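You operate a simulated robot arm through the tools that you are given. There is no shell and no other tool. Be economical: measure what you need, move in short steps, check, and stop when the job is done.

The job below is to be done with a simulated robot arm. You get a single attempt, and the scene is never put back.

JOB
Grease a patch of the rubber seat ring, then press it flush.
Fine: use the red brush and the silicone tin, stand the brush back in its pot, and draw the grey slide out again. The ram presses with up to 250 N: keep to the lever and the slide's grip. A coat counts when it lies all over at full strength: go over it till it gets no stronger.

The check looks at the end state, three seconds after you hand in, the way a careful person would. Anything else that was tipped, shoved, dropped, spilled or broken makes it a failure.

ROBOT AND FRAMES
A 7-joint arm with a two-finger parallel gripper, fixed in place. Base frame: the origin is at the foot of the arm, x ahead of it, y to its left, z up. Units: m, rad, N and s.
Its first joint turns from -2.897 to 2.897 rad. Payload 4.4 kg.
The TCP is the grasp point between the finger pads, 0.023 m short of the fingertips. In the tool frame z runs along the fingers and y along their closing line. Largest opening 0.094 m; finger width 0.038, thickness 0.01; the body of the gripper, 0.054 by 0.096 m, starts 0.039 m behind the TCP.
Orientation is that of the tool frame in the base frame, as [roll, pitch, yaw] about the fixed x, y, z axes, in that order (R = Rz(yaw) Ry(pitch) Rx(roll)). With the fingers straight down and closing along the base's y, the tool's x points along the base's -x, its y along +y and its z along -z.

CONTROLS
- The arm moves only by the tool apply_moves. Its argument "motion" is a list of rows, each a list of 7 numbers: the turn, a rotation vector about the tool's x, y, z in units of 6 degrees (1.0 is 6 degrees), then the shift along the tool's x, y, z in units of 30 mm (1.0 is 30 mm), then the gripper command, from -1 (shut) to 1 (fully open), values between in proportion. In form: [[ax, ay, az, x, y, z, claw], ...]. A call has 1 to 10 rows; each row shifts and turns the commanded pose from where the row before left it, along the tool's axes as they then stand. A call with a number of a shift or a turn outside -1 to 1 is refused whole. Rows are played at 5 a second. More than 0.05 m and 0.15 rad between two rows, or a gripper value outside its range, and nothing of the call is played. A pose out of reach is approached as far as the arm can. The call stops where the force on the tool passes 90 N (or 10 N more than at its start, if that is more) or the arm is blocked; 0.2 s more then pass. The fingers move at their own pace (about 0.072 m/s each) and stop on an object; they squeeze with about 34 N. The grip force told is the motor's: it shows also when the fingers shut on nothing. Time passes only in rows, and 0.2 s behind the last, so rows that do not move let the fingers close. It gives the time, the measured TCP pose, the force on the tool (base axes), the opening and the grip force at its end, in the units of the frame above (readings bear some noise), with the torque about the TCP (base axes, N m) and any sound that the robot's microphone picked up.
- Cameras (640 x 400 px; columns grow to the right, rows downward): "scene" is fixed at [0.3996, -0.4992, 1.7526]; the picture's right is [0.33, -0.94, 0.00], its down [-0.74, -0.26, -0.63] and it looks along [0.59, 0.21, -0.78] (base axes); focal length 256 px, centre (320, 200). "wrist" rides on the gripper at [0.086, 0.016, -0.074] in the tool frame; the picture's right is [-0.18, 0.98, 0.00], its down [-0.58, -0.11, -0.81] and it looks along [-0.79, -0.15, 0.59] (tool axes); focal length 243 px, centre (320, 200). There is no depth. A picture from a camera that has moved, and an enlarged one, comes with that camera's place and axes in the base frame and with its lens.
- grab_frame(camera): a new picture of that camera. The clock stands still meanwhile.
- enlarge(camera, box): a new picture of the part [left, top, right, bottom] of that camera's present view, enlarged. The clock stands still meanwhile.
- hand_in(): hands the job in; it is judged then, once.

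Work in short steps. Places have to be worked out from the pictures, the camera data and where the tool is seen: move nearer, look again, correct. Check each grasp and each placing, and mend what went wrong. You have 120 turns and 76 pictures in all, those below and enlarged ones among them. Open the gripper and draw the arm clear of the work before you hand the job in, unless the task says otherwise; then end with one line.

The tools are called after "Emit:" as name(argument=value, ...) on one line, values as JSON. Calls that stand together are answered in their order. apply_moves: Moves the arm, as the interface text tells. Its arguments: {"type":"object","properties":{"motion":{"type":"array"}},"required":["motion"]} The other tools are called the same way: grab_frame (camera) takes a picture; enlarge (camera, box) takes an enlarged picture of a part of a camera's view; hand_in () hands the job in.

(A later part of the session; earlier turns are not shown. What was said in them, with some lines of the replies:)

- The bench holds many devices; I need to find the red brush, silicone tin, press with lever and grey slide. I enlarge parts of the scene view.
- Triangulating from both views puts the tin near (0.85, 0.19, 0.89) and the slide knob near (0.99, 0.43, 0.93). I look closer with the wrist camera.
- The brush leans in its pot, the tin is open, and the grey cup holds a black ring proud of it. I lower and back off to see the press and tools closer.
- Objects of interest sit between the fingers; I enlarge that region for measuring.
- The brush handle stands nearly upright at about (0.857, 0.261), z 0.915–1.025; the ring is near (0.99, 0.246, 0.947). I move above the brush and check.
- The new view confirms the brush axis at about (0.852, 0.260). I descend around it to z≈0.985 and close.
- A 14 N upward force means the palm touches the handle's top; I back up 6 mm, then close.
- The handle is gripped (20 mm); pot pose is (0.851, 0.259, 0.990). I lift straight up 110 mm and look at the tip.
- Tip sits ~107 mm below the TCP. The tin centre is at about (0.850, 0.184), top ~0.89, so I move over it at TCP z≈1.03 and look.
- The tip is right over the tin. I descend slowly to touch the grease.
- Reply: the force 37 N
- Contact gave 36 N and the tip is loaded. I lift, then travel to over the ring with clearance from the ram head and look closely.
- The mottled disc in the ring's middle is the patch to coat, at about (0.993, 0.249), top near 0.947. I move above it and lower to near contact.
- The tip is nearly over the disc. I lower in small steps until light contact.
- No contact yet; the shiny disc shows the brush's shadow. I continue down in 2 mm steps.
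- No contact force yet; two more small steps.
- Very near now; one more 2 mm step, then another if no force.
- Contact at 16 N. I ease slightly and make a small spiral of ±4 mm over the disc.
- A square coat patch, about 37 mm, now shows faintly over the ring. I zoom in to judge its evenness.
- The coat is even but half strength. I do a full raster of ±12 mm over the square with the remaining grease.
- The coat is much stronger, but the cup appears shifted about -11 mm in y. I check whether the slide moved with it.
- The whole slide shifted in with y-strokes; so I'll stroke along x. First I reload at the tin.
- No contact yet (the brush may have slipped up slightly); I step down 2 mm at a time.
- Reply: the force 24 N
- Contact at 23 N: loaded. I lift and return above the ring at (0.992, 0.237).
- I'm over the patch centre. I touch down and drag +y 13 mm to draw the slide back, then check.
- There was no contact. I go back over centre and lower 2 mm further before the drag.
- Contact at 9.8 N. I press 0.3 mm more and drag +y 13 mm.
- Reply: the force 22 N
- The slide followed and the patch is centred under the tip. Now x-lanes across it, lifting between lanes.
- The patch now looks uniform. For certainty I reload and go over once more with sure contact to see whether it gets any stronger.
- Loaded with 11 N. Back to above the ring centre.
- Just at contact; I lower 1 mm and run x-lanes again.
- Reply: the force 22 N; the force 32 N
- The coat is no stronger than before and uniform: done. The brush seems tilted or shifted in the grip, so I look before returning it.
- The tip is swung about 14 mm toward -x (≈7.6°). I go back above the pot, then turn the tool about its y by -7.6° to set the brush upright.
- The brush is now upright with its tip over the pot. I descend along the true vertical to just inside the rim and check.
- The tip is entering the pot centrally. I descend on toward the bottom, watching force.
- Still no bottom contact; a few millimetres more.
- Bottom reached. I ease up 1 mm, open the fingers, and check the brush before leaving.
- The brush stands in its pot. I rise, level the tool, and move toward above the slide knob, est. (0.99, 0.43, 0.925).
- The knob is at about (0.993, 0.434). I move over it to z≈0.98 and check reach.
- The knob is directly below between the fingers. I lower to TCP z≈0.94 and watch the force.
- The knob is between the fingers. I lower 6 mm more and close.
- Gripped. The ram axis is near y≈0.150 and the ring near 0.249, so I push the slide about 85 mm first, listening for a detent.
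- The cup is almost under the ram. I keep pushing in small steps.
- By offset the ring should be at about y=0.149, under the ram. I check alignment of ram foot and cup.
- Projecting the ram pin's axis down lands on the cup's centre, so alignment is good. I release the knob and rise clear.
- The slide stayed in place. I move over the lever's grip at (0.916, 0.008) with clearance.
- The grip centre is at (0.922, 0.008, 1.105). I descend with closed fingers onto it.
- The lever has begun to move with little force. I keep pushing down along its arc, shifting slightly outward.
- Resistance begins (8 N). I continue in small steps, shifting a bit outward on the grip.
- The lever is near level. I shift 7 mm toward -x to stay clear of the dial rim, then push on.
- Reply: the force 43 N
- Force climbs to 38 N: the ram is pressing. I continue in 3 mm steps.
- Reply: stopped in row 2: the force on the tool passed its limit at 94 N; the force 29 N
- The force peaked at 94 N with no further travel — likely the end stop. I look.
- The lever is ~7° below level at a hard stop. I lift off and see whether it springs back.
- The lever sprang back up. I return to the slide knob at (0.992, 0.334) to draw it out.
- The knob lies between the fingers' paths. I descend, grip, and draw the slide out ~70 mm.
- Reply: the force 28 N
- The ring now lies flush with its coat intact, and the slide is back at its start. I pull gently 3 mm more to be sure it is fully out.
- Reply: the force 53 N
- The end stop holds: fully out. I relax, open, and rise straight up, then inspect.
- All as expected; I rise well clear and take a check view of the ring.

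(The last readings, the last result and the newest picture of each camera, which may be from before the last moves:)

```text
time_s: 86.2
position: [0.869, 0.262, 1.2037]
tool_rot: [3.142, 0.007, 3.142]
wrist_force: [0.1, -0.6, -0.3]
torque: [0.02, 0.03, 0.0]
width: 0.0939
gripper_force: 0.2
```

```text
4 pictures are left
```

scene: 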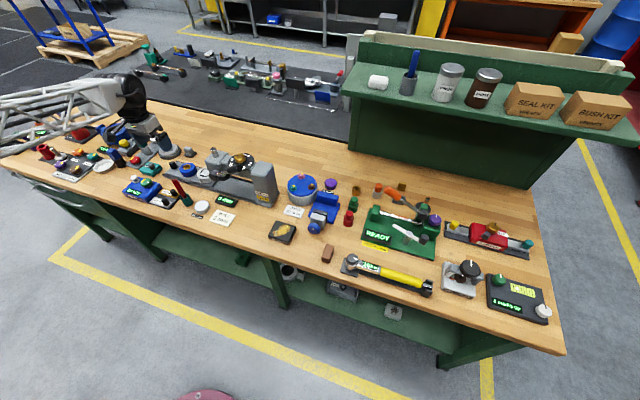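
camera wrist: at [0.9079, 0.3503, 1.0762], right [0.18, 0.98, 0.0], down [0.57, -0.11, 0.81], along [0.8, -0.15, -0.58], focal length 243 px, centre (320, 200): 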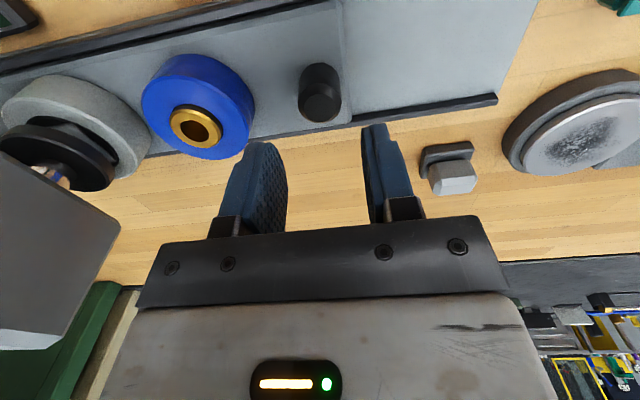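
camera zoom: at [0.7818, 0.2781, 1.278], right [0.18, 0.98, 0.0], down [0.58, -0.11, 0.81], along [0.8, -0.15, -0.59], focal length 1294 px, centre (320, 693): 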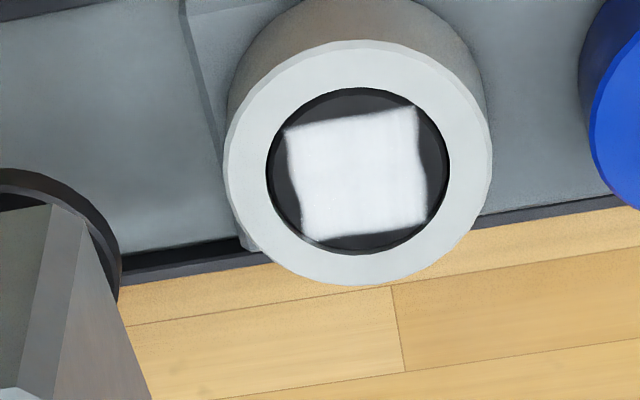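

The coat is full and even and the ring no longer stands proud. One last close look at the ring from the fixed camera.

Emit:
enlarge(camera="scene", box=[176, 155, 224, 185])

Emit:
enlarge(camera="scene", box=[160, 165, 256, 225])

```text
13.33 times, centred on (200, 170) of scene
camera zoom: at [0.3996, -0.4992, 1.7526], right [0.33, -0.94, 0.0], down [-0.74, -0.26, -0.63], along [0.59, 0.21, -0.78], focal length 3413 px, centre (1920, 600)
```

zoom: 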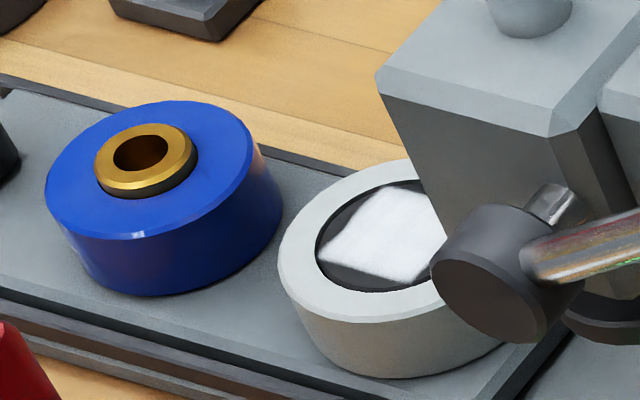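

```text
6.67 times, centred on (208, 195) of scene
camera zoom: at [0.3996, -0.4992, 1.7526], right [0.33, -0.94, 0.0], down [-0.74, -0.26, -0.63], along [0.59, 0.21, -0.78], focal length 1706 px, centre (1067, 233)
```

zoom: 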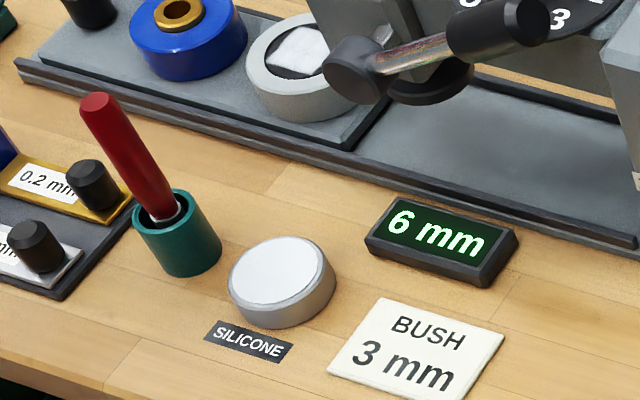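

The display reads 6 mm travel. I use a tighter wrist view to confirm the ring's face is level with the cup's rim.

Emit:
enlarge(camera="wrist", box=[300, 75, 356, 110])

```text
11.43 times, centred on (328, 92) of wrist
camera zoom: at [0.7818, 0.2781, 1.278], right [0.18, 0.98, 0.0], down [0.58, -0.11, 0.81], along [0.8, -0.15, -0.59], focal length 2773 px, centre (229, 1429)
```

zoom: 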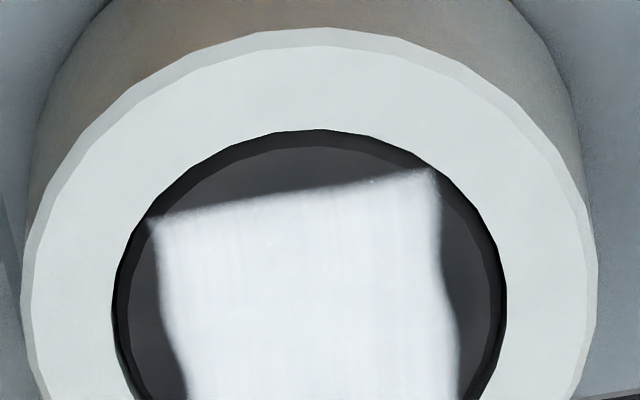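

The band around the ring is an even chamfer with no side wall showing, so it sits flush. The brush is potted, the slide is out and the arm is clear, so I hand in.

Emit:
hand_in()

```text
The job is handed in.
```

I handed the job in: the rubber ring's patch has an even coat that a last pass made no stronger, and the ring looks flush with its cup (press display: 6 mm). The red brush is back in its pot, the grey slide is fully out, and the arm is clear with the gripper open; brush friction dragged the slide about 13 mm while greasing, and the lever push peaked at 94 N at its stop.
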